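You operate a simulated robot arm through the tools that you are given. There is no shell and no other tool. Be economical: measure what you need, move in short steps, check, and stop when the job is done.

You run a simulated robot arm. Do the job below in one go: nothing can be reset, and whatever is moved stays where it is left.

JOB
Close the cart drawer. Put the grey hand remote on the plate under the orange clamp. Take the white spray bottle on the desk top and put it away on the top of the bench. Take the black lamp and put it on the silver steel plate. Put the yellow weight on top of the silver wide core. Put the blue bung on the desk top away on the top of the white table. Put the 5 pink torch cup from the counter top on top of the red weight and the 8 pink torch cup on top of the blue-dot coupon. The order is free. Set down upright: white spray bottle, black lamp.

Only the result counts: the job must be done as asked and must still hold three seconds after the hand-in. Knocking over, shifting, dropping, spilling or breaking anything else fails it.

ROBOT AND FRAMES
A 7-joint arm with a fingered hand on a trunk, on a base that drives. Base frame: it is fixed to the floor where the robot stands at the start and does not move with it; the origin is under the middle of the robot, x ahead of it, y to its left, z up. Lengths are in mm, angles in degrees, forces in N, time in s.
Its first joint turns from -166.0 to 166.0 degrees. Places, roughly: black lamp (6x6x17 cm) [600, 2000, 800]; blue bung (3x3x8 cm) [600, 2200, 800]; blue-dot coupon [250, -4500, 750]; cart drawer [900, 100, 500]; grey hand remote (5x13x3 cm) [1000, 500, 1000]; pink torch cup [250, -4750, 750]; plate under the orange clamp [-500, -1800, 1000]; red weight [0, -4500, 750]; steel plate (10x8x2 cm) [300, 1900, 800]; top of the bench [-3800, 1300, 800]; top of the white table [-5500, -2100, 800]; white spray bottle (11x7x27 cm) [800, 1700, 800]; wide core (18x7x10 cm) [400, 2100, 800]; yellow weight [500, 2000, 750]. Payload 4 kg.
The TCP is the grasp point between the finger pads, 30 mm short of the fingertips. In the tool frame z runs along the fingers and y along their closing line. Largest opening 104 mm; the body of the gripper starts 35 mm behind the TCP. The gripper is a hand of 4 fingers: y runs from the thumb to the fingers, the wrist lies at [-15, -113, -190] in the tool frame.
Orientation is that of the tool frame in the base frame, as a unit quaternion [w, x, y, z]. With the fingers straight down and the wrist toward the robot, the tool's x, y and z point along [0, 1, 0], [1, 0, 0] and [0, 0, -1] of the base frame.

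CONTROLS
- The arm moves only by the tool drive_tool. Its argument "commands" is a list of rows, each a list of 6 numbers: the shift along the tool's x, y, z in units of 25 mm (1.0 is 25 mm), then the turn, a rotation vector about the tool's x, y, z in units of 8 degrees (1.0 is 8 degrees). In form: [[dx, dy, dz, wx, wy, wz], ...]. A call has 1 to 12 rows; each row shifts and turns the commanded pose from where the row before left it, along the tool's axes as they then stand. A call with a number of a shift or a turn outside -1 to 1 is refused whole. Rows are played at 5 a second. More than 50 mm and 8.6 degrees between two rows, and nothing of the call is played. A pose out of reach is approached as far as the arm can. The call stops where the force on the tool passes 40 N (or 10 N more than at its start, if that is more) or the arm is blocked; 0.2 s more then pass. In this call time passes only in rows, and 0.2 s behind the last. It gives the time, the measured TCP pose, the force on the tool (base axes), the opening and the grip force at its end, in the units of the frame above (readings bear some noise), with the torque about the TCP (base axes, N m) and any sound that the robot's microphone picked up, and new pictures: "show" is both (left out), scene, wrist or none.
- Cameras (640 x 400 px; columns grow to the right, rows downward): "scene" is now at [319.9, 213, 1261]; the picture's right is [0.13, -0.99, 0.00], its down [-0.26, -0.03, -0.97] and it looks along [0.96, 0.12, -0.26] (base axes); focal length 214 px, centre (320, 200). "wrist" rides on the gripper at [61, -92, -130] in the tool frame; the picture's right is [-0.81, 0.28, -0.52], its down [-0.53, -0.71, 0.46] and it looks along [-0.24, 0.64, 0.72] (tool axes); focal length 275 px, centre (320, 200). There is no depth. A picture from a camera that has moved, and an enlarged one, comes with that camera's place and axes in the base frame and with its lens. The place of the scene camera against the robot may be out by one fixed shift of up to 18 mm in any direction.
- roll_base(legs): drives the robot by 1 to 6 legs, each [ahead, left, turn to the left] in mm, mm and degrees, along the robot's own axes; the way and the turn of a leg run together, so that a leg with both is an arc; at most 1500 mm and 180 degrees a leg. The arm and the cameras ride along, it lands a little off, and it stops where it bumps. It gives what a move gives, and a new picture of the scene camera.
- set_fingers(index, middle, ring, thumb_bend, thumb_turn): sets how far each is bent, from 0 (flat) to 100 (curled in); at 30 the hand is open as for a grip, at 70 the pads meet at the TCP. One left out holds its place. A second passes; each finger stops where it meets its share of the squeeze, and holds until it gets a number again. It is the only way to open and close the hand. It gives what a move gives, with no picture; readings hold the bend of each and the force on the fingers (four entries, about 0 where the hand has none), thumb and palm. thumb_turn goes from beside the hand (0) to across from the fingers (100), as for a grip.
- aim_head(pan, tilt): turns the head with the scene camera to pan (to the left, within 143 degrees either way) and tilt (down, from -29 to 69), counted from straight ahead of the robot. It gives what a move gives, and a new picture of the scene camera.
- close_up(camera, box): a new picture of the part [left, top, right, bottom] of that camera's present view, enlarged. The clock stands still meanwhile.
- hand_in(): hands the job in; it is judged then, once.

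Work in short steps. Places have to be worked out from the pictures, the camera data and where the tool is seen: move nearer, look again, correct. Check each grasp and each placing, and mend what went wrong. You have 217 turns and 260 pictures in all, those below and enlarged ones among them. Open the gripper and draw the arm clear of the work before you hand the job in, unless the task says otherwise; then end with one line.

The tools are called after "Request:" as a command line: name --pt "numbers of a row" for each row, then --argument value for the rest, lists and objects as JSON in quotes. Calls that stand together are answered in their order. drive_tool: Moves the arm, as the interface text tells. Its arguments: {"type":"object","properties":{"commands":{"type":"array"},"show":{"type":"string","enum":["both","scene","wrist","none"]}},"required":["commands"]} The other tools are called the same way: set_fingers (index, middle, ring, thumb_bend, thumb_turn) moves the fingers one by one; roll_base (legs) drives the base; aim_head (pan, tilt) turns the head that bears the scene camera; close_up (camera, box) takes an enlarged picture of a part of a camera's view; hand_in () hands the job in.

At the start:

```text
time_s: 0.0
tcp_pos: [673.2, 301.9, 1324.3]
orientation: [0.0, 0.707, 0.707, 0.0]
ft_force: [0.0, -0.8, -0.3]
moment: [0.01, 0.0, 0.04]
finger_gap: 103.4
gripper_force: 0.0
shape: jaw
bend: [30.0, 30.0, 30.0, 30.0, 98.0]
finger forces: [0.0, 0.0, 0.1, 0.0, 0.1, 0.0]
robot x, y, heading: [1.6, 0.5, -0.0]
head pan, tilt: [7.4, 15.0]
```

scene: 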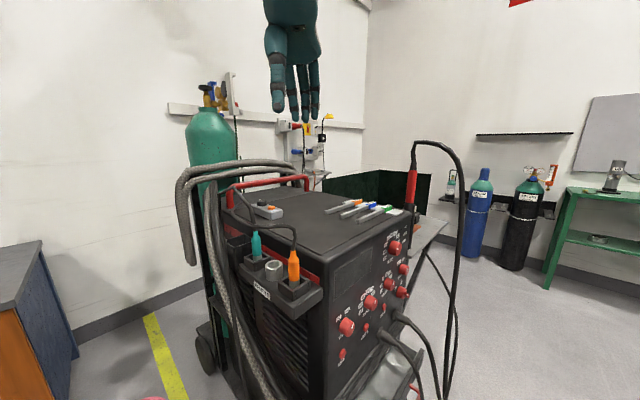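
wrist: 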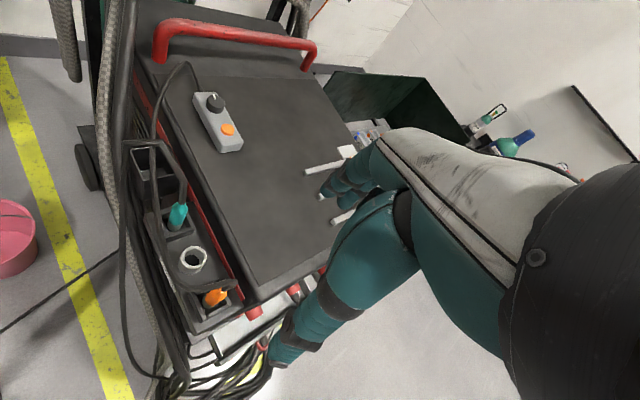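

The welder cart is ahead with the grey remote on its top. I'll look down at the drawer and then around at the other places.

Request:
aim_head --pan 0 --tilt 50

Request:
aim_head --pan 80 --tilt 15

Request:
aim_head --pan -110 --tilt 15

Request:
aim_head --pan 143 --tilt 15

```text
time_s: 1.0
tcp_pos: [672.2, 301.0, 1324.6]
orientation: [0.001, 0.707, 0.707, 0.0]
ft_force: [-0.4, 0.6, 0.6]
moment: [-0.02, 0.0, 0.0]
finger_gap: 103.7
gripper_force: 0.0
shape: jaw
bend: [30.0, 30.0, 30.0, 30.0, 98.0]
finger forces: [0.0, 0.1, 0.0, 0.1, 0.1, 0.0]
robot x, y, heading: [-1.4, 1.5, -0.0]
head pan, tilt: [0.0, 50.0]
camera scene: at [304.3, 201.0, 1207.4], right [0.0, -1.0, 0.0], down [-0.77, 0.0, -0.64], along [0.64, 0.0, -0.77], focal length 214 px, centre (320, 200)
```

scene: 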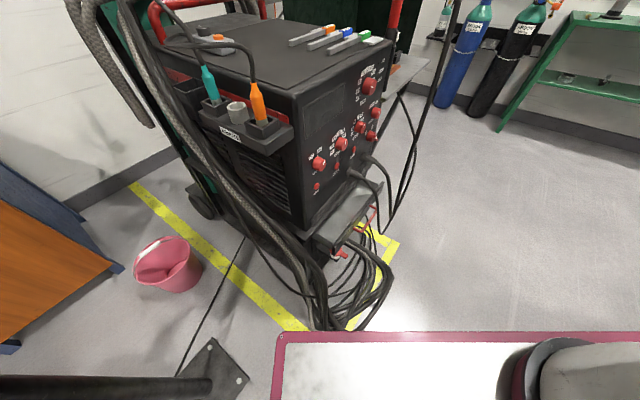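

```text
time_s: 2.5
tcp_pos: [671.5, 300.5, 1324.8]
orientation: [0.0, 0.707, 0.707, 0.0]
ft_force: [0.2, -1.2, 0.1]
moment: [0.03, -0.02, 0.0]
finger_gap: 103.6
gripper_force: 0.1
shape: jaw
bend: [30.0, 30.0, 30.0, 30.0, 98.0]
finger forces: [0.1, 0.0, 0.0, 0.1, 0.0, 0.1]
robot x, y, heading: [2.5, 0.7, -0.1]
head pan, tilt: [80.0, 15.0]
camera scene: at [243.5, 293.0, 1261.0], right [0.98, -0.17, 0.0], down [-0.05, -0.26, -0.97], along [0.17, 0.95, -0.26], focal length 214 px, centre (320, 200)
```

scene: 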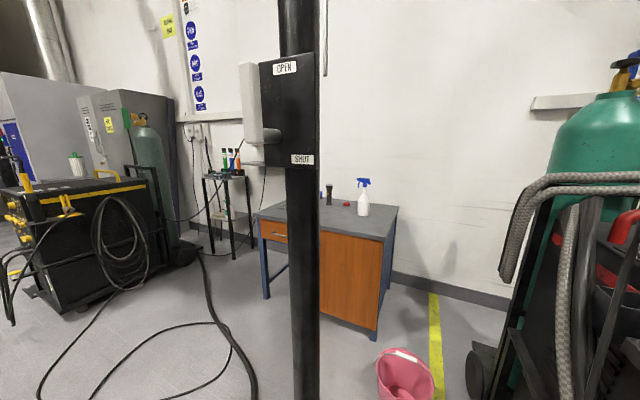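

```text
time_s: 5.3
tcp_pos: [672.9, 301.9, 1324.0]
orientation: [0.0, 0.707, 0.707, -0.001]
ft_force: [0.4, -0.8, 0.0]
moment: [-0.03, 0.0, 0.02]
finger_gap: 103.5
gripper_force: 0.1
shape: jaw
bend: [30.0, 30.0, 30.0, 30.0, 98.0]
finger forces: [0.0, 0.1, 0.0, 0.0, 0.1, 0.0]
robot x, y, heading: [-0.6, -1.7, -0.2]
head pan, tilt: [-110.0, 15.0]
camera scene: at [195.3, 113.2, 1261.0], right [-0.94, 0.34, 0.0], down [0.09, 0.24, -0.97], along [-0.33, -0.91, -0.26], focal length 214 px, centre (320, 200)
```

scene: 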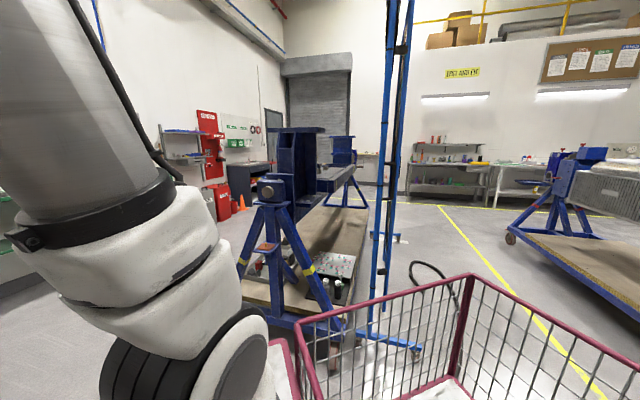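

```text
time_s: 8.9
tcp_pos: [672.1, 301.1, 1324.7]
orientation: [0.0, 0.707, 0.707, 0.0]
ft_force: [0.3, 0.5, 0.6]
moment: [0.02, -0.03, 0.01]
finger_gap: 103.9
gripper_force: 0.1
shape: jaw
bend: [30.0, 30.0, 30.0, 30.0, 98.0]
finger forces: [0.0, 0.0, 0.1, 0.0, 0.0, 0.0]
robot x, y, heading: [-0.2, -2.5, -0.0]
head pan, tilt: [143.0, 15.0]
camera scene: at [152.6, 257.2, 1261.0], right [0.6, 0.8, 0.0], down [0.21, -0.16, -0.97], along [-0.77, 0.58, -0.26], focal length 214 px, centre (320, 200)
```

scene: 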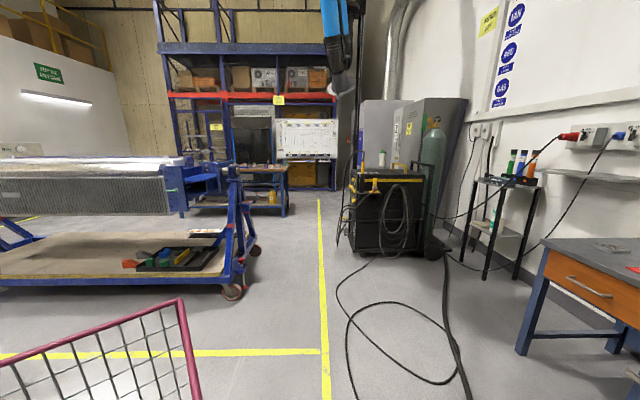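

I'll look forward again and enlarge the drawer and the remote.

Request:
aim_head --pan 5 --tilt 40

Request:
close_up --camera "scene" --box '[260, 150, 460, 275]'

Request:
close_up --camera "scene" --box '[130, 0, 450, 200]'

```text
time_s: 11.1
tcp_pos: [671.8, 300.1, 1324.9]
orientation: [0.0, 0.708, 0.707, 0.001]
ft_force: [-0.1, 0.4, -0.1]
moment: [0.02, 0.0, 0.01]
finger_gap: 103.5
gripper_force: 0.1
shape: jaw
bend: [30.0, 30.0, 30.0, 30.0, 98.0]
finger forces: [0.0, 0.0, 0.0, 0.0, 0.0, 0.0]
robot x, y, heading: [2.1, 2.6, 0.0]
head pan, tilt: [5.0, 40.0]
camera scene: at [311.9, 208.5, 1221.5], right [0.09, -1.0, 0.0], down [-0.64, -0.06, -0.77], along [0.76, 0.07, -0.64], focal length 214 px, centre (320, 200)
```

scene: 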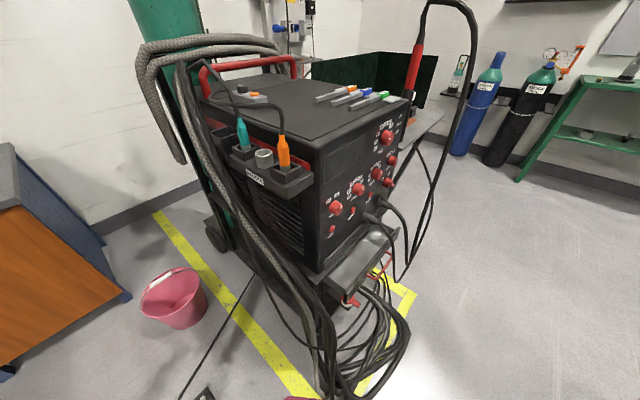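

```text
3.20 times, centred on (360, 212) of scene
camera zoom: at [311.9, 208.5, 1221.5], right [0.09, -1.0, 0.0], down [-0.64, -0.06, -0.77], along [0.76, 0.07, -0.64], focal length 686 px, centre (192, 160)
```

zoom: 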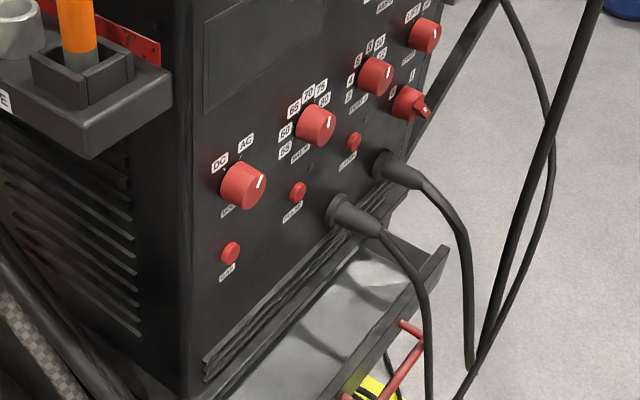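

```text
2.00 times, centred on (290, 100) of scene
camera zoom: at [311.9, 208.5, 1221.5], right [0.09, -1.0, 0.0], down [-0.64, -0.06, -0.77], along [0.76, 0.07, -0.64], focal length 429 px, centre (380, 400)
```

zoom: 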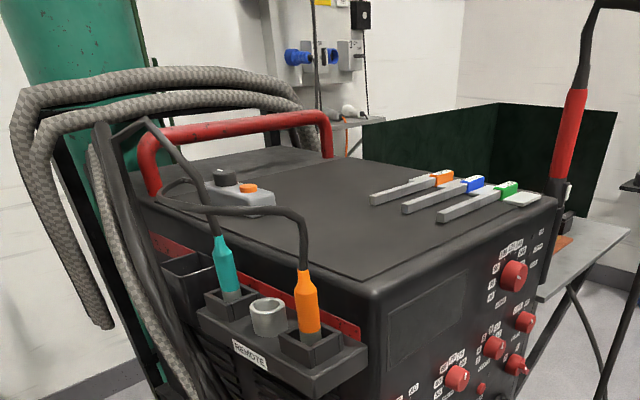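

The remote triangulates to about [962, 475, 1050], its long axis along (0.53, 0.85), and the drawer opens toward (-0.6, -0.8). I'll look at my own base to learn its footprint.

Request:
aim_head --pan -60 --tilt 65

Request:
aim_head --pan -135 --tilt 60

Request:
aim_head --pan 100 --tilt 60

```text
time_s: 12.5
tcp_pos: [673.1, 301.6, 1323.7]
orientation: [0.0, 0.708, 0.707, 0.0]
ft_force: [-0.2, 0.0, 1.0]
moment: [0.0, -0.02, 0.0]
finger_gap: 103.8
gripper_force: 0.0
shape: jaw
bend: [30.0, 30.0, 30.0, 30.0, 98.0]
finger forces: [0.0, 0.1, 0.0, 0.1, 0.0, 0.1]
robot x, y, heading: [0.9, -1.4, 0.0]
head pan, tilt: [-60.0, 65.0]
camera scene: at [257.6, 148.4, 1189.2], right [-0.87, -0.5, 0.0], down [-0.45, 0.78, -0.42], along [0.21, -0.37, -0.91], focal length 214 px, centre (320, 200)
```

scene: 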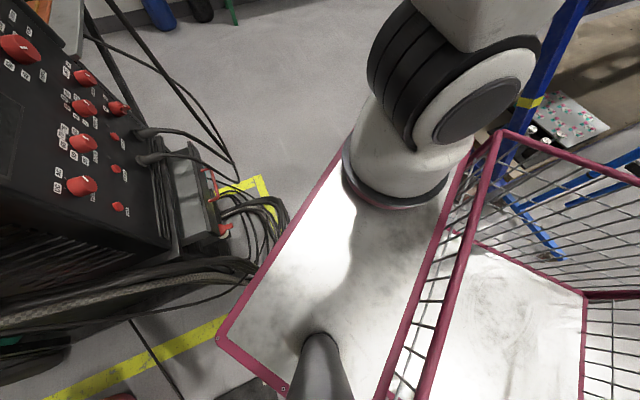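

```text
time_s: 13.9
tcp_pos: [671.9, 301.3, 1323.7]
orientation: [0.0, 0.706, 0.708, 0.001]
ft_force: [-0.1, 0.6, -0.1]
moment: [0.03, -0.06, 0.04]
finger_gap: 103.5
gripper_force: 0.2
shape: jaw
bend: [30.0, 30.0, 30.0, 30.0, 98.0]
finger forces: [0.1, 0.0, 0.0, 0.0, 0.0, 0.0]
robot x, y, heading: [2.8, -0.9, -0.1]
head pan, tilt: [-135.0, 60.0]
camera scene: at [180.1, 153.8, 1194.7], right [-0.71, 0.71, 0.0], down [0.61, 0.61, -0.5], along [-0.35, -0.35, -0.87], focal length 214 px, centre (320, 200)
```

scene: 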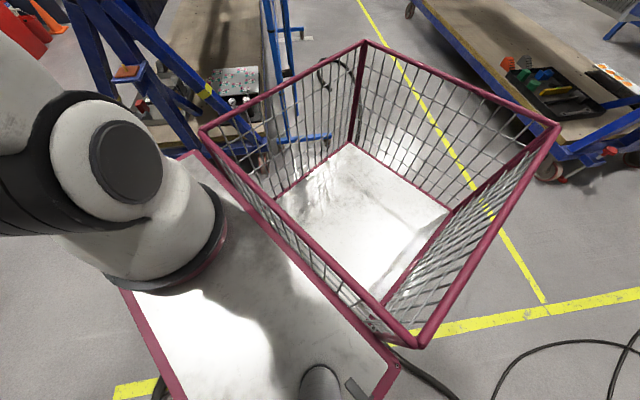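

```text
time_s: 17.3
tcp_pos: [672.6, 300.3, 1324.1]
orientation: [0.0, 0.707, 0.707, 0.0]
ft_force: [0.3, -0.7, 1.3]
moment: [-0.01, -0.02, -0.02]
finger_gap: 103.5
gripper_force: 0.0
shape: jaw
bend: [30.0, 30.0, 30.0, 30.0, 98.0]
finger forces: [0.1, 0.1, 0.0, 0.0, 0.0, 0.0]
robot x, y, heading: [1.0, -1.5, -0.1]
head pan, tilt: [100.0, 60.0]
camera scene: at [215.7, 266.6, 1194.7], right [0.98, 0.17, 0.0], down [0.15, -0.85, -0.5], along [-0.09, 0.49, -0.87], focal length 214 px, centre (320, 200)
```

scene: 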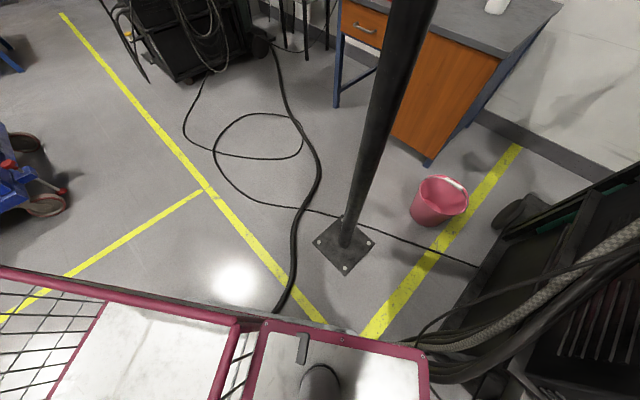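

My base spans about ±340 × ±245 mm, with the arm on the front deck. I'll inspect the drawer front and its cables in enlarged views.

Request:
aim_head --pan -30 --tilt 55

Request:
close_up --camera "scene" --box '[180, 60, 372, 180]'

```text
time_s: 19.4
tcp_pos: [672.4, 301.8, 1324.5]
orientation: [0.0, 0.708, 0.706, 0.0]
ft_force: [-0.4, 0.0, 0.4]
moment: [0.0, 0.01, -0.02]
finger_gap: 103.6
gripper_force: 0.1
shape: jaw
bend: [30.0, 30.0, 30.0, 30.0, 98.0]
finger forces: [0.1, 0.0, 0.0, 0.0, 0.0, 0.0]
robot x, y, heading: [0.2, -0.2, -0.0]
head pan, tilt: [-30.0, 55.0]
camera scene: at [289.7, 165.0, 1200.8], right [-0.5, -0.87, 0.0], down [-0.71, 0.41, -0.57], along [0.5, -0.29, -0.82], focal length 214 px, centre (320, 200)
```

scene: 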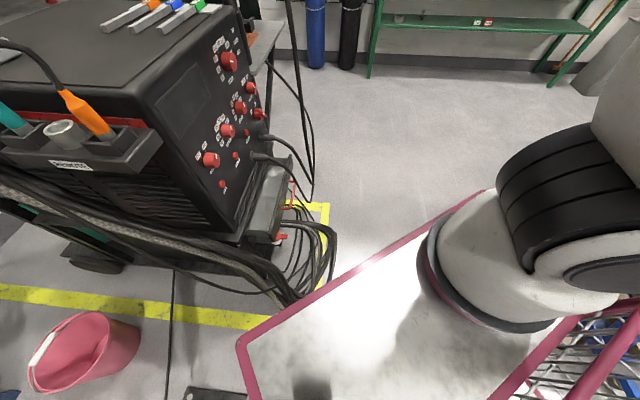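

```text
3.33 times, centred on (276, 120) of scene
camera zoom: at [289.7, 165.0, 1200.8], right [-0.5, -0.87, 0.0], down [-0.71, 0.41, -0.57], along [0.5, -0.29, -0.82], focal length 715 px, centre (467, 467)
```

zoom: 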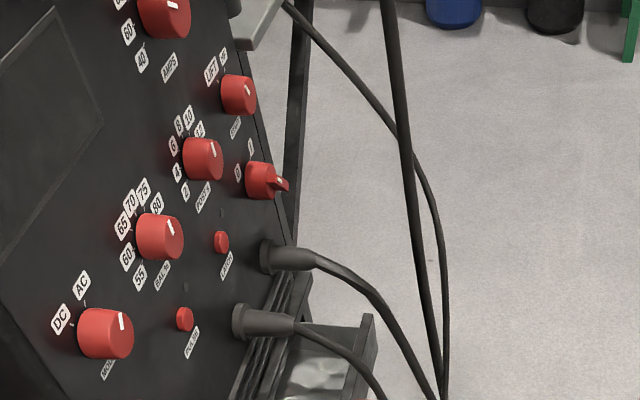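

Request:
close_up --camera "scene" --box '[220, 140, 348, 260]'

```text
3.33 times, centred on (284, 200) of scene
camera zoom: at [289.7, 165.0, 1200.8], right [-0.5, -0.87, 0.0], down [-0.71, 0.41, -0.57], along [0.5, -0.29, -0.82], focal length 715 px, centre (440, 200)
```

zoom: 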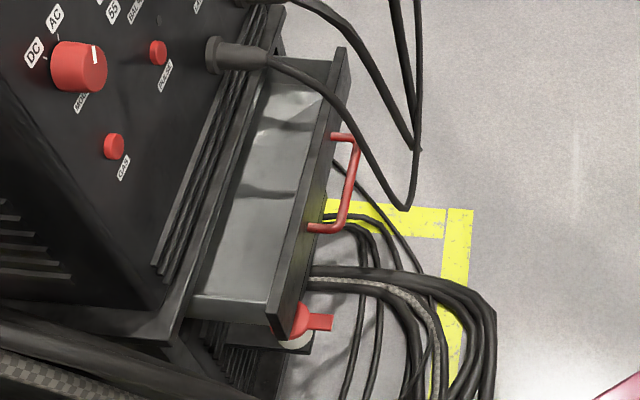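

The drawer's left quarter is free of cables, with its front's top edge running about (650,151) to (1008,-96) at z≈490. I'll back up a bit for reach, close the hand to a blunt pusher and look at the result.

Request:
roll_base --legs '[[-120, 0, 0]]'

Request:
set_fingers --index 70 --middle 70 --ring 70 --thumb_bend 65

Request:
drive_tool --pt "-1 0.5 0 0 0 -1" --pt "-1 0.5 0 0 0 -1" --pt "-1 0.5 0 0 0 -1" --pt "-1 0.5 0 0 0 -1" --pt "-1 0.5 0 0 0 -1" --pt "-1 0 0 0 0 -1" --pt "-1 0 0 0 0 -0.75" --show "both"

```text
time_s: 20.6
tcp_pos: [553.2, 302.3, 1324.8]
orientation: [0.0, 0.707, 0.707, -0.001]
ft_force: [1.0, 0.2, -0.6]
moment: [0.0, -0.02, 0.0]
finger_gap: 103.7
gripper_force: 0.2
shape: jaw
bend: [30.0, 30.0, 30.0, 30.0, 98.0]
finger forces: [0.0, 0.0, 0.0, 0.1, 0.1, 0.0]
robot x, y, heading: [-115.4, -0.8, 0.2]
head pan, tilt: [-30.0, 55.0]
camera scene: at [170.6, 165.5, 1200.8], right [-0.5, -0.87, 0.0], down [-0.71, 0.41, -0.57], along [0.5, -0.29, -0.82], focal length 214 px, centre (320, 200)
```

scene: 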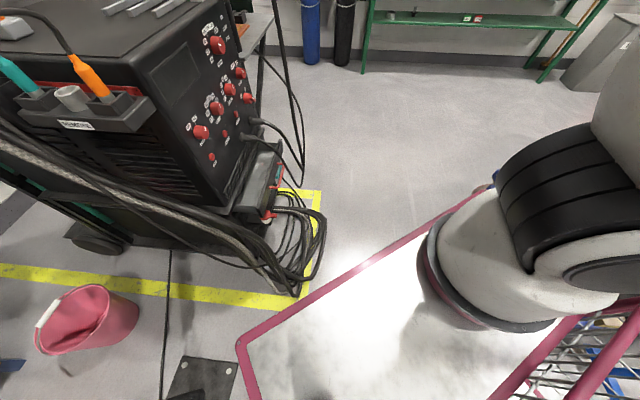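

```text
time_s: 21.6
tcp_pos: [552.4, 302.5, 1325.0]
orientation: [0.001, 0.707, 0.707, 0.0]
ft_force: [0.6, -1.0, 0.2]
moment: [-0.01, -0.01, 0.01]
finger_gap: 7.5
gripper_force: 0.0
shape: fingers
bend: [70.0, 70.0, 70.0, 65.0, 98.0]
finger forces: [0.1, 0.0, 0.0, 0.0, 0.0, 0.0]
robot x, y, heading: [-121.9, 0.1, 0.2]
head pan, tilt: [-30.0, 55.0]
```

```text
time_s: 23.2
tcp_pos: [677.8, 164.9, 1325.7]
orientation: [-0.001, 0.307, 0.952, 0.0]
ft_force: [-0.4, 0.0, 1.4]
moment: [-0.03, 0.0, -0.03]
finger_gap: 7.7
gripper_force: 0.0
shape: fingers
bend: [70.0, 70.0, 70.0, 65.0, 98.0]
finger forces: [0.0, 0.1, 0.1, 0.0, 0.0, 0.1]
robot x, y, heading: [-117.5, -2.4, 0.3]
head pan, tilt: [-30.0, 55.0]
camera scene: at [170.3, 165.7, 1200.8], right [-0.5, -0.87, 0.0], down [-0.71, 0.41, -0.57], along [0.5, -0.29, -0.82], focal length 214 px, centre (320, 200)
camera wrist: at [574.0, 126.7, 1456.2], right [0.82, -0.25, 0.52], down [0.02, -0.89, -0.46], along [0.57, 0.38, -0.72], focal length 275 px, centre (320, 200)
```

scene: 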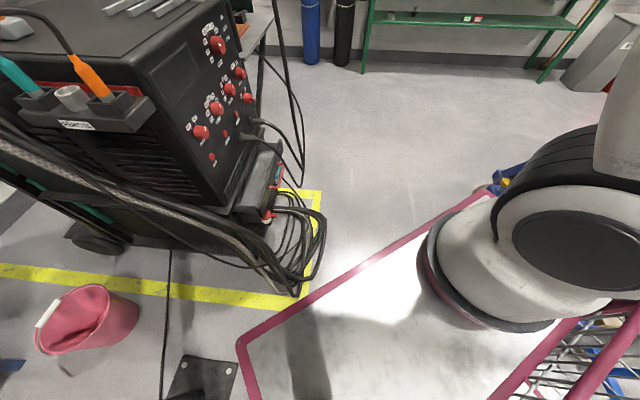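
wrist: 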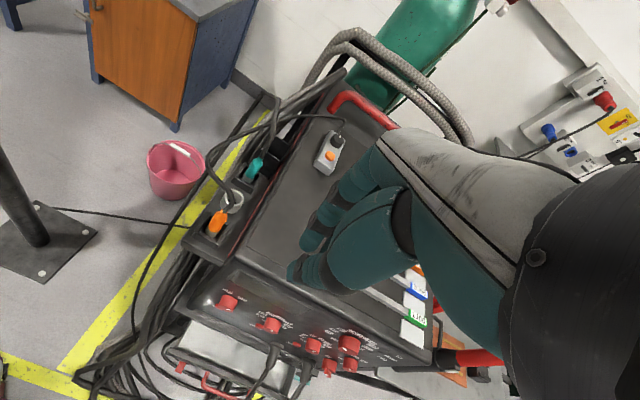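

Orientation is as wanted (tool y ≈ push direction). I'll move to the stand-off point and begin going down.

Request:
drive_tool --pt "-0.8 -0.95 0 0 0 0" --pt "-0.8 -0.95 0 0 0 0" --pt "-0.8 -0.95 0 0 0 0" --pt "-0.8 -0.95 0 0 0 0" --pt "-0.8 -0.95 0 0 0 0" --pt "0 0 1 0 0 0" --pt "0 0 1 0 0 0" --pt "0 0 1 0 0 0" --pt "0 0 1 0 0 0" --pt "0 0 1 0 0 0" --pt "0 0 1 0 0 0" --pt "0 0 1 0 0 0" --show "none"

Request:
drive_tool --pt "0 0 1 0 0 0" --pt "0 0 1 0 0 0" --pt "0 0 1 0 0 0" --pt "0 0 1 0 0 0" --pt "0 0 1 0 0 0" --pt "0 0 1 0 0 0" --pt "0 0 1 0 0 0" --pt "0 0 1 0 0 0" --show "both"

```text
time_s: 25.8
tcp_pos: [690.9, 11.5, 1149.2]
orientation: [0.0, 0.308, 0.951, 0.0]
ft_force: [0.9, -0.8, 0.3]
moment: [0.03, -0.02, 0.0]
finger_gap: 7.6
gripper_force: 0.2
shape: fingers
bend: [70.0, 70.0, 70.0, 65.0, 98.0]
finger forces: [0.0, 0.1, 0.0, 0.0, 0.0, 0.1]
robot x, y, heading: [-118.6, 3.5, 0.2]
head pan, tilt: [-30.0, 55.0]
```

```text
time_s: 27.6
tcp_pos: [690.5, 12.5, 950.5]
orientation: [0.001, 0.308, 0.951, 0.001]
ft_force: [-0.7, -0.6, 0.2]
moment: [0.02, -0.02, 0.01]
finger_gap: 7.2
gripper_force: 0.1
shape: fingers
bend: [70.0, 70.0, 70.0, 65.0, 98.0]
finger forces: [0.1, 0.0, 0.1, 0.1, 0.0, 0.0]
robot x, y, heading: [-115.5, -2.7, 0.0]
head pan, tilt: [-30.0, 55.0]
camera scene: at [170.4, 165.6, 1200.8], right [-0.5, -0.87, 0.0], down [-0.71, 0.41, -0.57], along [0.5, -0.29, -0.82], focal length 214 px, centre (320, 200)
camera wrist: at [586.2, -26.1, 1081.4], right [0.82, -0.25, 0.52], down [0.01, -0.89, -0.46], along [0.58, 0.38, -0.72], focal length 275 px, centre (320, 200)
```

scene: 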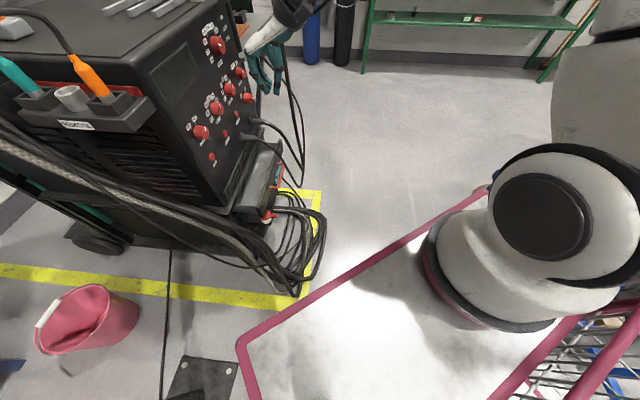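
wrist: 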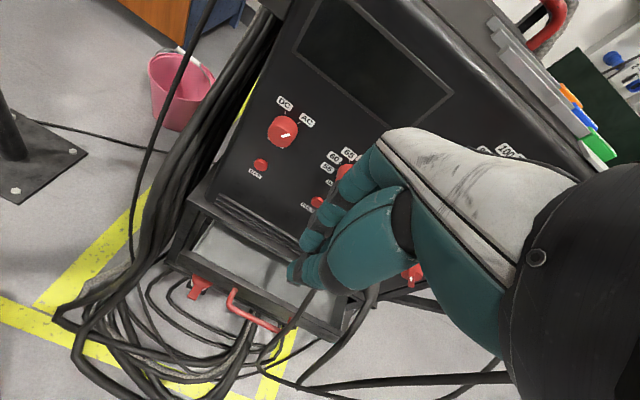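

The two cameras agree on the drawer's left corner, near (655,140,490). The hand will come down in front of it, clear of cables so far; I go down to about 700 and look again.

Request:
drive_tool --pt "0 0 1 0 0 0" --pt "0 0 1 0 0 0" --pt "0 0 1 0 0 0" --pt "0 0 1 0 0 0" --pt "0 0 1 0 0 0" --pt "0 0 1 0 0 0" --pt "0 0 1 0 0 0" --pt "0 0 1 0 0 0" --pt "0 0 1 0 0 0" --pt "0 0 1 0 0 0" --show "wrist"

Request:
close_up --camera "scene" --box '[220, 110, 348, 230]'

```text
time_s: 29.8
tcp_pos: [691.7, 10.9, 697.0]
orientation: [0.0, 0.308, 0.951, 0.0]
ft_force: [0.5, -0.1, 0.2]
moment: [-0.02, -0.01, 0.0]
finger_gap: 7.4
gripper_force: 0.1
shape: fingers
bend: [70.0, 70.0, 70.0, 65.0, 98.0]
finger forces: [0.0, 0.0, 0.1, 0.0, 0.1, 0.0]
robot x, y, heading: [-118.4, 1.0, -0.1]
head pan, tilt: [-30.0, 55.0]
camera wrist: at [588.5, -27.3, 827.0], right [0.82, -0.25, 0.52], down [0.01, -0.89, -0.46], along [0.57, 0.38, -0.72], focal length 275 px, centre (320, 200)
```

wrist: 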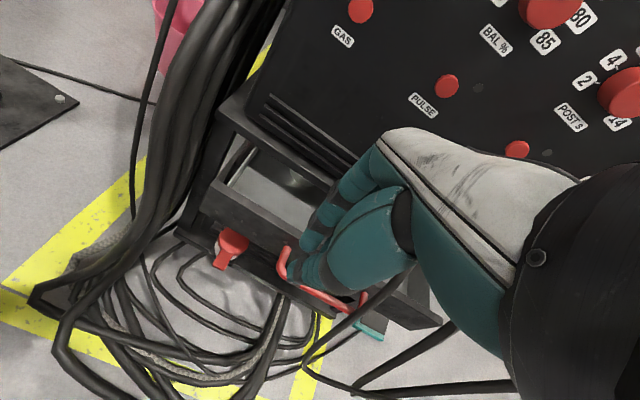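

```text
3.33 times, centred on (284, 170) of scene
camera zoom: at [170.6, 165.4, 1200.8], right [-0.5, -0.87, 0.0], down [-0.71, 0.41, -0.57], along [0.5, -0.29, -0.82], focal length 715 px, centre (440, 300)
```

zoom: 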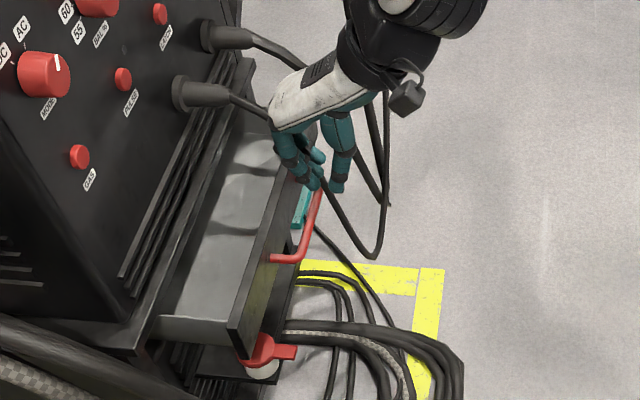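

Triangulating the handle mount gives about (763,70,500), so the board spans roughly z 470–530. I'll come down to TCP z≈507, staying above the cables, and look again.

Request:
drive_tool --pt "0 0 1 0 0 0" --pt "0 0 1 0 0 0" --pt "0 0 1 0 0 0" --pt "0 0 1 0 0 0" --pt "0 0 1 0 0 0" --pt "0 0 1 0 0 0" --pt "0 0 1 0 0 0" --pt "0 0 0.6 0 0 0" --show "wrist"

Request:
close_up --camera "scene" --box '[220, 110, 348, 230]'

```text
time_s: 31.6
tcp_pos: [689.6, 9.9, 507.4]
orientation: [0.0, 0.309, 0.951, -0.001]
ft_force: [-0.2, -0.5, -0.4]
moment: [-0.03, -0.01, 0.02]
finger_gap: 7.5
gripper_force: 0.1
shape: fingers
bend: [70.0, 70.0, 70.0, 65.0, 98.0]
finger forces: [0.0, 0.1, 0.0, 0.1, 0.0, 0.0]
robot x, y, heading: [-120.6, -2.4, 0.2]
head pan, tilt: [-30.0, 55.0]
camera wrist: at [586.1, -28.3, 638.1], right [0.82, -0.25, 0.52], down [0.01, -0.89, -0.46], along [0.58, 0.38, -0.72], focal length 275 px, centre (320, 200)
```

wrist: 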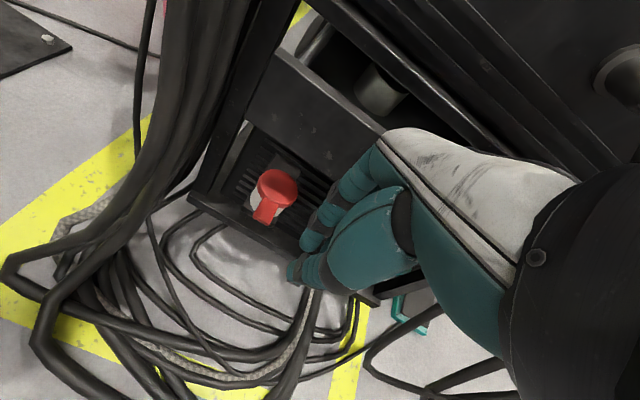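

```text
3.33 times, centred on (284, 170) of scene
camera zoom: at [170.6, 165.4, 1200.8], right [-0.5, -0.87, 0.0], down [-0.71, 0.41, -0.57], along [0.5, -0.29, -0.82], focal length 715 px, centre (440, 300)
```

zoom: 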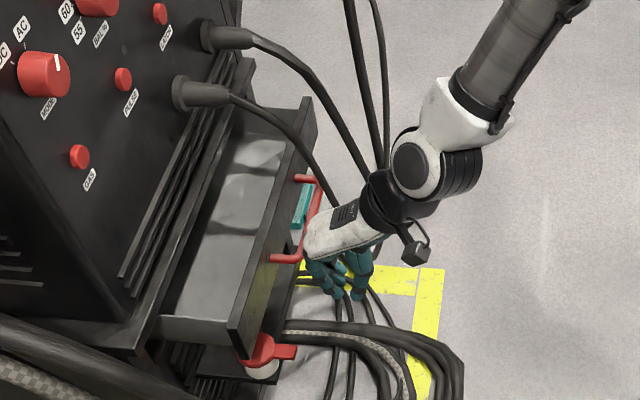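

Board corner now fixes at about (665,152), z 459–527. I'll shift 25 mm left to clear the handle, lower slightly, and tilt the fingers forward 40° so that the tips lead.

Request:
drive_tool --pt "1 0 0 0 0 0" --pt "0 0 0.5 -1 0 0" --pt "0 0 0 -1 0 0" --pt "0 0 0 -1 0 0" --pt "0 0 0 -1 0 0" --pt "0 0 0 -1 0 0" --show "both"

Request:
close_up --camera "scene" --box '[220, 110, 348, 230]'

```text
time_s: 33.0
tcp_pos: [671.7, 24.7, 497.5]
orientation: [0.105, 0.289, 0.894, 0.326]
ft_force: [0.0, -0.6, -0.2]
moment: [-0.01, 0.01, 0.01]
finger_gap: 7.6
gripper_force: 0.1
shape: fingers
bend: [70.0, 70.0, 70.0, 65.0, 98.0]
finger forces: [0.0, 0.1, 0.0, 0.0, 0.0, 0.0]
robot x, y, heading: [-118.3, 2.2, 0.0]
head pan, tilt: [-30.0, 55.0]
camera scene: at [170.6, 165.3, 1200.8], right [-0.5, -0.87, 0.0], down [-0.71, 0.41, -0.57], along [0.5, -0.29, -0.82], focal length 214 px, centre (320, 200)
camera wrist: at [531.9, -63.6, 537.4], right [0.59, -0.57, 0.57], down [0.28, -0.52, -0.81], along [0.76, 0.64, -0.14], focal length 275 px, centre (320, 200)
```

scene: 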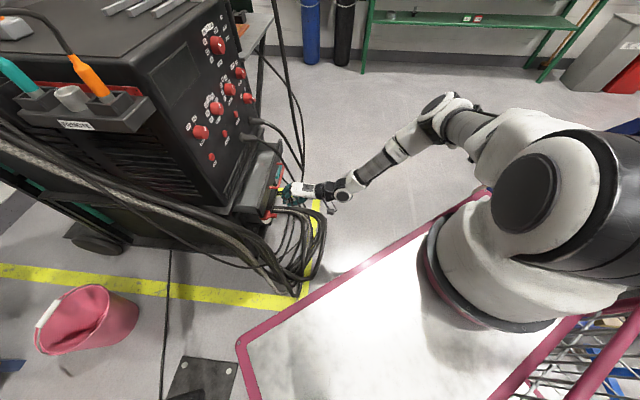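
wrist: 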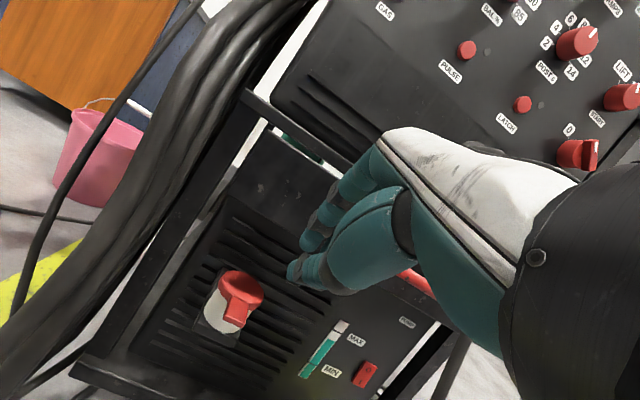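

```text
3.33 times, centred on (284, 170) of scene
camera zoom: at [170.6, 165.3, 1200.8], right [-0.5, -0.87, 0.0], down [-0.71, 0.41, -0.57], along [0.5, -0.29, -0.82], focal length 715 px, centre (440, 300)
```

zoom: 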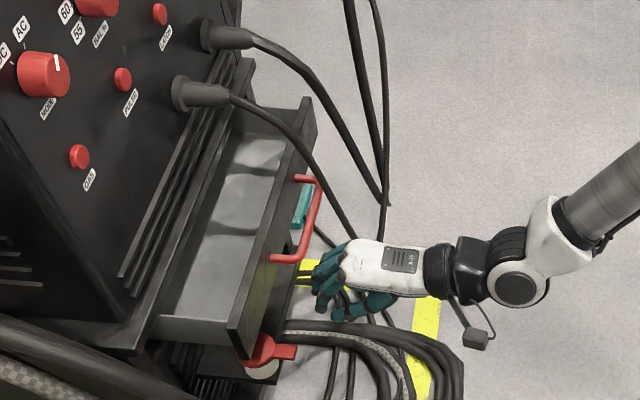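

Hand is level with the free left part of the board. I'll shift a little more left and down, then advance 75 mm toward the board.

Request:
drive_tool --pt "0.8 -0.31 0.37 0 0 0" --pt "0 0.766 0.643 0 0 0" --pt "0 0.766 0.643 0 0 0" --pt "0 0.766 0.643 0 0 0" --show "none"

Request:
close_up --camera "scene" --box '[220, 110, 348, 230]'

```text
time_s: 34.0
tcp_pos: [697.0, 99.5, 487.4]
orientation: [0.105, 0.289, 0.894, 0.325]
ft_force: [-0.3, -0.3, 0.9]
moment: [0.0, -0.02, 0.0]
finger_gap: 7.4
gripper_force: 0.0
shape: fingers
bend: [70.0, 70.0, 70.0, 65.0, 98.0]
finger forces: [0.0, 0.1, 0.0, 0.0, 0.1, 0.0]
robot x, y, heading: [-121.4, 0.7, 0.3]
head pan, tilt: [-30.0, 55.0]
```

```text
3.33 times, centred on (284, 170) of scene
camera zoom: at [170.7, 165.2, 1200.8], right [-0.5, -0.87, 0.0], down [-0.71, 0.41, -0.57], along [0.5, -0.29, -0.82], focal length 715 px, centre (440, 300)
```

zoom: 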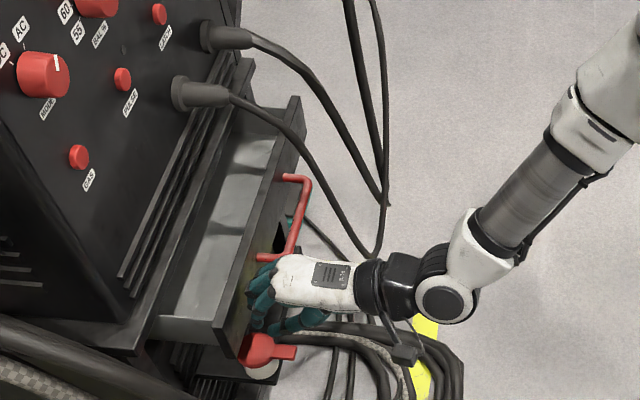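

The board has already begun to move in with little force. I keep pushing along the normal until it stops.

Request:
drive_tool --pt "0 0.766 0.643 0 0 0" --pt "0 0.766 0.643 0 0 0" --show "none"

Request:
close_up --camera "scene" --box '[220, 110, 348, 230]'

```text
time_s: 34.6
tcp_pos: [728.2, 137.9, 485.9]
orientation: [0.106, 0.29, 0.894, 0.325]
ft_force: [0.6, -0.7, 0.1]
moment: [0.01, -0.01, 0.04]
finger_gap: 7.0
gripper_force: 0.1
shape: fingers
bend: [70.0, 70.0, 70.0, 65.0, 98.0]
finger forces: [0.0, 0.1, 0.0, 0.0, 0.1, 0.0]
robot x, y, heading: [-116.7, -6.2, 0.1]
head pan, tilt: [-30.0, 55.0]
```

```text
3.33 times, centred on (284, 170) of scene
camera zoom: at [170.7, 165.2, 1200.8], right [-0.5, -0.87, 0.0], down [-0.71, 0.41, -0.57], along [0.5, -0.29, -0.82], focal length 715 px, centre (440, 300)
```

zoom: 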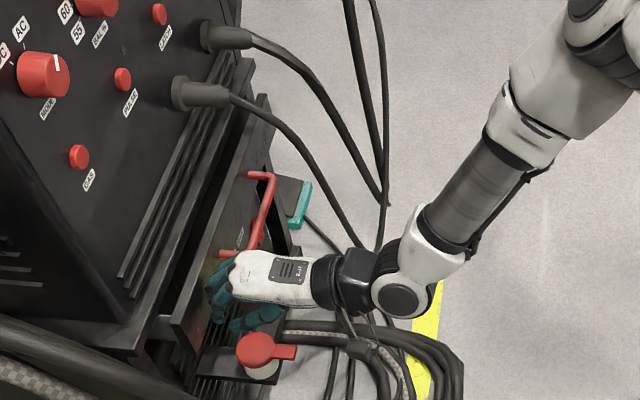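

Drawer is nearly in. I'll push on with up to 60 mm more, letting the force stop end it.

Request:
drive_tool --pt "0 0.766 0.643 0 0 0" --pt "0 0.38 0.32 0 0 0" --pt "0 0.38 0.32 0 0 0" --pt "0 0.2 0.17 0 0 0" --pt "0 0.2 0.17 0 0 0" --show "wrist"

Request:
close_up --camera "scene" --box '[220, 110, 348, 230]'

```text
time_s: 35.5
tcp_pos: [758.3, 176.1, 481.4]
orientation: [0.104, 0.291, 0.894, 0.323]
ft_force: [-14.1, -13.8, 3.0]
moment: [0.28, -0.31, -0.24]
finger_gap: 6.4
gripper_force: 9.5
shape: fingers
bend: [70.0, 71.0, 71.0, 65.0, 98.0]
finger forces: [0.7, 14.5, 3.9, 0.1, 0.1, 0.0]
robot x, y, heading: [-119.2, -1.3, 0.1]
head pan, tilt: [-30.0, 55.0]
stopped in row 4: the force on the tool passed its limit at 48 N (the readings are from after the stop); the commanded pose is now the measured one
camera wrist: at [617.2, 88.1, 524.3], right [0.59, -0.57, 0.57], down [0.28, -0.52, -0.81], along [0.76, 0.63, -0.15], focal length 275 px, centre (320, 200)
```

wrist: 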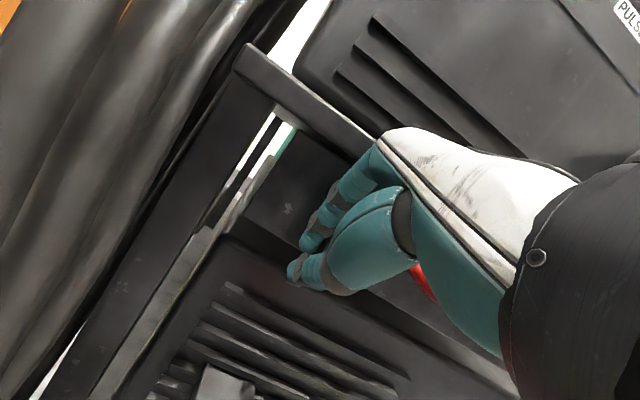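

```text
3.33 times, centred on (284, 170) of scene
camera zoom: at [170.0, 164.3, 1200.9], right [-0.5, -0.87, 0.0], down [-0.71, 0.41, -0.57], along [0.5, -0.29, -0.82], focal length 715 px, centre (440, 300)
```

zoom: 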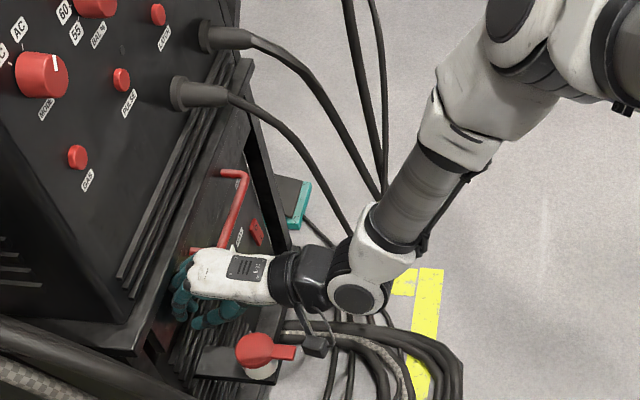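

A firm stop at 48 N and the board looks flush with the frame. I'll back out and check.

Request:
drive_tool --pt "0 -0.766 -0.643 0 0 0" --pt "0 -0.766 -0.643 0 0 0" --pt "0 -0.766 -0.643 0 0 0" --pt "0 -0.766 -0.643 0 0 0" --pt "0 -0.766 -0.643 0 0 0" --pt "0 -0.766 -0.643 0 0 0" --show "wrist"

Request:
close_up --camera "scene" --box '[220, 110, 348, 230]'

```text
time_s: 36.9
tcp_pos: [671.4, 56.3, 482.9]
orientation: [0.104, 0.29, 0.894, 0.324]
ft_force: [0.4, 0.0, -0.8]
moment: [0.0, 0.0, 0.02]
finger_gap: 7.0
gripper_force: 0.1
shape: fingers
bend: [70.0, 70.0, 70.0, 65.0, 98.0]
finger forces: [0.0, 0.0, 0.1, 0.0, 0.0, 0.1]
robot x, y, heading: [-118.0, -0.4, -0.0]
head pan, tilt: [-30.0, 55.0]
camera wrist: at [530.2, -32.2, 524.6], right [0.59, -0.57, 0.57], down [0.28, -0.52, -0.81], along [0.76, 0.63, -0.14], focal length 275 px, centre (320, 200)
```

wrist: 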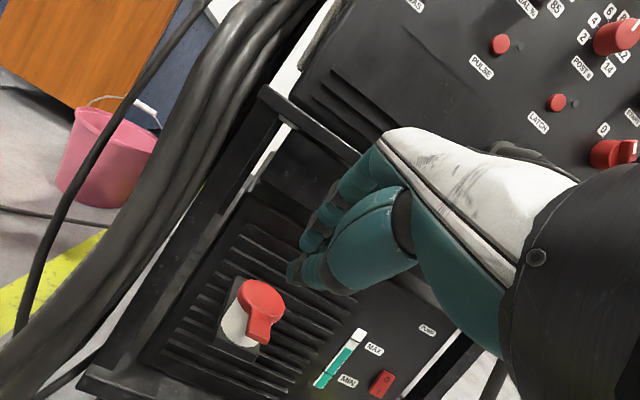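

```text
3.33 times, centred on (284, 170) of scene
camera zoom: at [170.4, 164.9, 1200.8], right [-0.5, -0.87, 0.0], down [-0.71, 0.41, -0.57], along [0.5, -0.29, -0.82], focal length 715 px, centre (440, 300)
```

zoom: 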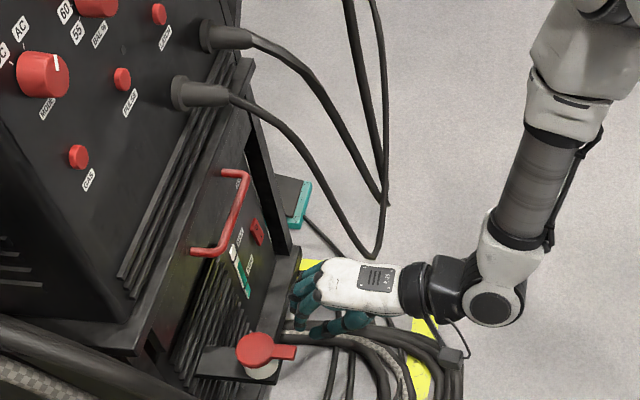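

The drawer is shut. I'll back away, straighten the hand, and rise.

Request:
drive_tool --pt "0 -0.766 -0.643 0 0 0" --pt "0 -0.766 -0.643 0 0 0" --pt "0 0 0 1 0 0" --pt "0 0 0 1 0 0" --pt "0 0 0 1 0 0" --pt "0 0 0 1 0 0" --pt "0 0 0 1 0 0" --pt "0 0 -1 0 0 0" --pt "0 0 -1 0 0 0" --pt "0 0 -1 0 0 0" --pt "0 0 -1 0 0 0" --pt "0 0 -1 0 0 0" --show "none"

Request:
drive_tool --pt "0 0 -1 0 0 0" --pt "0 0 -1 0 0 0" --pt "0 0 -1 0 0 0" --pt "0 0 -1 0 0 0" --pt "0 0 -1 0 0 0" --pt "0 0 -1 0 0 0" --pt "0 0 -1 0 0 0" --pt "0 0 -1 0 0 0" --pt "0 0 -1 0 0 0" --pt "0 0 -1 0 0 0" --pt "0 0 -1 0 0 0" --pt "0 0 -1 0 0 0" --show "none"

Request:
drive_tool --pt "0 0 -1 0 0 0" --pt "0 0 -1 0 0 0" --pt "0 0 -1 0 0 0" --pt "0 0 -1 0 0 0" --pt "0 0 -1 0 0 0" --pt "0 0 -1 0 0 0" --pt "0 0 -1 0 0 0" --pt "0 0 -1 0 0 0" --pt "0 0 -1 0 0 0" --pt "0 0 -1 0 0 0" --pt "0 0 -1 0 0 0" --pt "0 0 -1 0 0 0" --show "none"

Request:
drive_tool --pt "0 0 0 0 0 1" --pt "0 0 0 0 0 1" --pt "0 0 0 0 0 1" --pt "0 0 0 0 0 1" --pt "0 0 0 0 0 1" --pt "0 0 0 0 0 1" --pt "0 0 0 0 0 1" --pt "0 0 0 0 0 1" --pt "0 0 0 0 0 1" --pt "0 0 0 0 0 1" --pt "0 0 0 0 0 0.9" --show "none"

Request:
set_fingers --index 30 --middle 30 --ring 30 --thumb_bend 30

Request:
roll_base --legs '[[120, 0, 0]]'

```text
time_s: 39.5
tcp_pos: [643.7, 15.0, 611.3]
orientation: [0.0, 0.309, 0.951, -0.001]
ft_force: [-0.1, 0.0, 0.5]
moment: [0.01, 0.01, -0.04]
finger_gap: 7.1
gripper_force: 0.0
shape: fingers
bend: [70.0, 70.0, 70.0, 65.0, 98.0]
finger forces: [0.1, 0.1, 0.1, 0.1, 0.1, 0.1]
robot x, y, heading: [-119.2, 1.4, -0.1]
head pan, tilt: [-30.0, 55.0]
```

```text
time_s: 42.1
tcp_pos: [639.5, 16.8, 909.7]
orientation: [-0.001, 0.308, 0.951, -0.001]
ft_force: [0.2, -0.3, 0.0]
moment: [-0.02, 0.03, 0.02]
finger_gap: 7.1
gripper_force: 0.1
shape: fingers
bend: [70.0, 70.0, 70.0, 65.0, 98.0]
finger forces: [0.0, 0.0, 0.0, 0.0, 0.0, 0.0]
robot x, y, heading: [-121.6, -1.2, 0.3]
head pan, tilt: [-30.0, 55.0]
```

```text
time_s: 44.7
tcp_pos: [643.5, 18.5, 1210.1]
orientation: [0.0, 0.309, 0.951, -0.001]
ft_force: [0.3, 0.2, 0.1]
moment: [-0.01, 0.0, 0.02]
finger_gap: 7.3
gripper_force: 0.0
shape: fingers
bend: [70.0, 70.0, 70.0, 65.0, 98.0]
finger forces: [0.0, 0.1, 0.1, 0.0, 0.0, 0.1]
robot x, y, heading: [-118.6, 3.8, 0.1]
head pan, tilt: [-30.0, 55.0]
```

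```text
time_s: 47.1
tcp_pos: [641.2, 15.9, 1208.9]
orientation: [0.0, 0.881, 0.474, 0.0]
ft_force: [0.0, -0.7, 0.0]
moment: [0.06, 0.04, 0.01]
finger_gap: 6.9
gripper_force: 0.1
shape: fingers
bend: [70.0, 70.0, 70.0, 65.0, 98.0]
finger forces: [0.0, 0.0, 0.0, 0.1, 0.0, 0.1]
robot x, y, heading: [-117.2, 0.1, 0.2]
head pan, tilt: [-30.0, 55.0]
```

```text
time_s: 48.1
tcp_pos: [643.1, 16.6, 1210.5]
orientation: [0.0, 0.88, 0.476, 0.0]
ft_force: [0.4, 0.1, -0.2]
moment: [-0.01, -0.01, 0.0]
finger_gap: 102.8
gripper_force: 0.1
shape: fingers
bend: [30.0, 30.0, 30.0, 30.0, 98.0]
finger forces: [0.0, 0.0, 0.0, 0.0, 0.1, 0.1]
robot x, y, heading: [-120.8, -3.5, 0.2]
head pan, tilt: [-30.0, 55.0]
```

```text
time_s: 49.4
tcp_pos: [763.9, 18.5, 1209.0]
orientation: [0.001, 0.879, 0.476, -0.002]
ft_force: [-0.3, 0.4, -0.2]
moment: [0.01, 0.02, -0.01]
finger_gap: 102.8
gripper_force: 0.0
shape: fingers
bend: [30.0, 30.0, 30.0, 30.0, 98.0]
finger forces: [0.0, 0.1, 0.1, 0.1, 0.0, 0.0]
robot x, y, heading: [3.7, 0.5, 0.2]
head pan, tilt: [-30.0, 55.0]
camera scene: at [292.1, 165.7, 1200.8], right [-0.5, -0.87, 0.0], down [-0.71, 0.41, -0.57], along [0.5, -0.29, -0.82], focal length 214 px, centre (320, 200)
```

scene: 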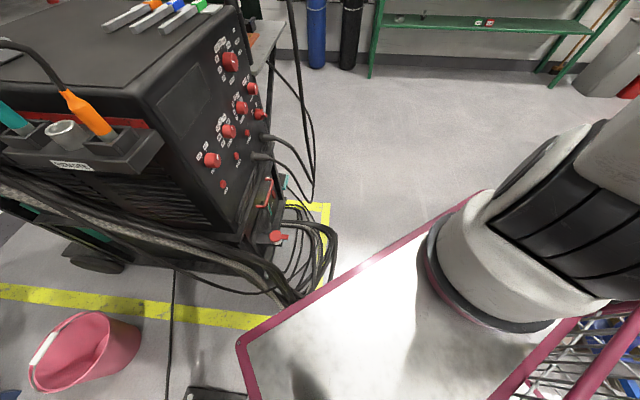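

Hand is now turned so it closes across the remote. I'll move over toward the remote at z≈1210.

Request:
aim_head --pan 25 --tilt 20

Request:
drive_tool --pt "1 -0.17 -0.3 0 0 0" --pt "1 -0.17 -0.3 0 0 0" --pt "1 -0.17 -0.3 0 0 0" --pt "1 -0.17 -0.3 0 0 0" --pt "1 -0.17 0 0 0 0" --pt "1 -0.17 0 0 0 0" --pt "1 -0.17 0 0 0 0" --pt "1 -0.17 0 0 0 0" --pt "1 -0.17 0 0 0 0" --pt "1 -0.17 0 0 0 0" --pt "1 -0.17 0 0 0 0" --pt "1 -0.17 0 0 0 0" --show "wrist"

```text
time_s: 50.6
tcp_pos: [765.5, 19.6, 1208.3]
orientation: [0.001, 0.88, 0.476, -0.001]
ft_force: [0.0, -0.1, 0.7]
moment: [-0.02, 0.07, 0.01]
finger_gap: 102.8
gripper_force: 0.0
shape: fingers
bend: [30.0, 30.0, 30.0, 30.0, 98.0]
finger forces: [0.1, 0.1, 0.0, 0.1, 0.0, 0.0]
robot x, y, heading: [5.7, 0.4, 0.1]
head pan, tilt: [25.0, 20.0]
camera scene: at [313.8, 241.1, 1252.8], right [0.42, -0.91, 0.0], down [-0.31, -0.15, -0.94], along [0.85, 0.4, -0.34], focal length 214 px, centre (320, 200)
```

scene: 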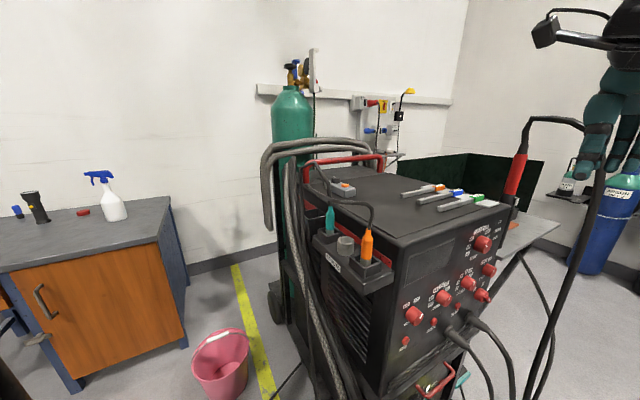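

```text
time_s: 53.2
tcp_pos: [884.4, 298.4, 1236.9]
orientation: [0.0, 0.879, 0.477, -0.001]
ft_force: [-0.7, -0.9, 0.0]
moment: [0.0, 0.01, 0.0]
finger_gap: 102.9
gripper_force: 0.0
shape: fingers
bend: [30.0, 30.0, 30.0, 30.0, 98.0]
finger forces: [0.0, 0.1, 0.0, 0.0, 0.0, 0.0]
robot x, y, heading: [1.7, 0.1, 0.3]
head pan, tilt: [25.0, 20.0]
camera wrist: at [840.1, 399.4, 1367.2], right [-0.21, -0.83, 0.52], down [-0.89, -0.06, -0.45], along [0.41, -0.56, -0.72], focal length 275 px, centre (320, 200)
```

wrist: 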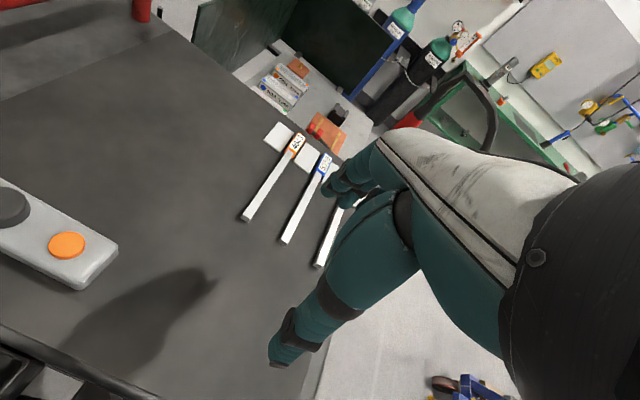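

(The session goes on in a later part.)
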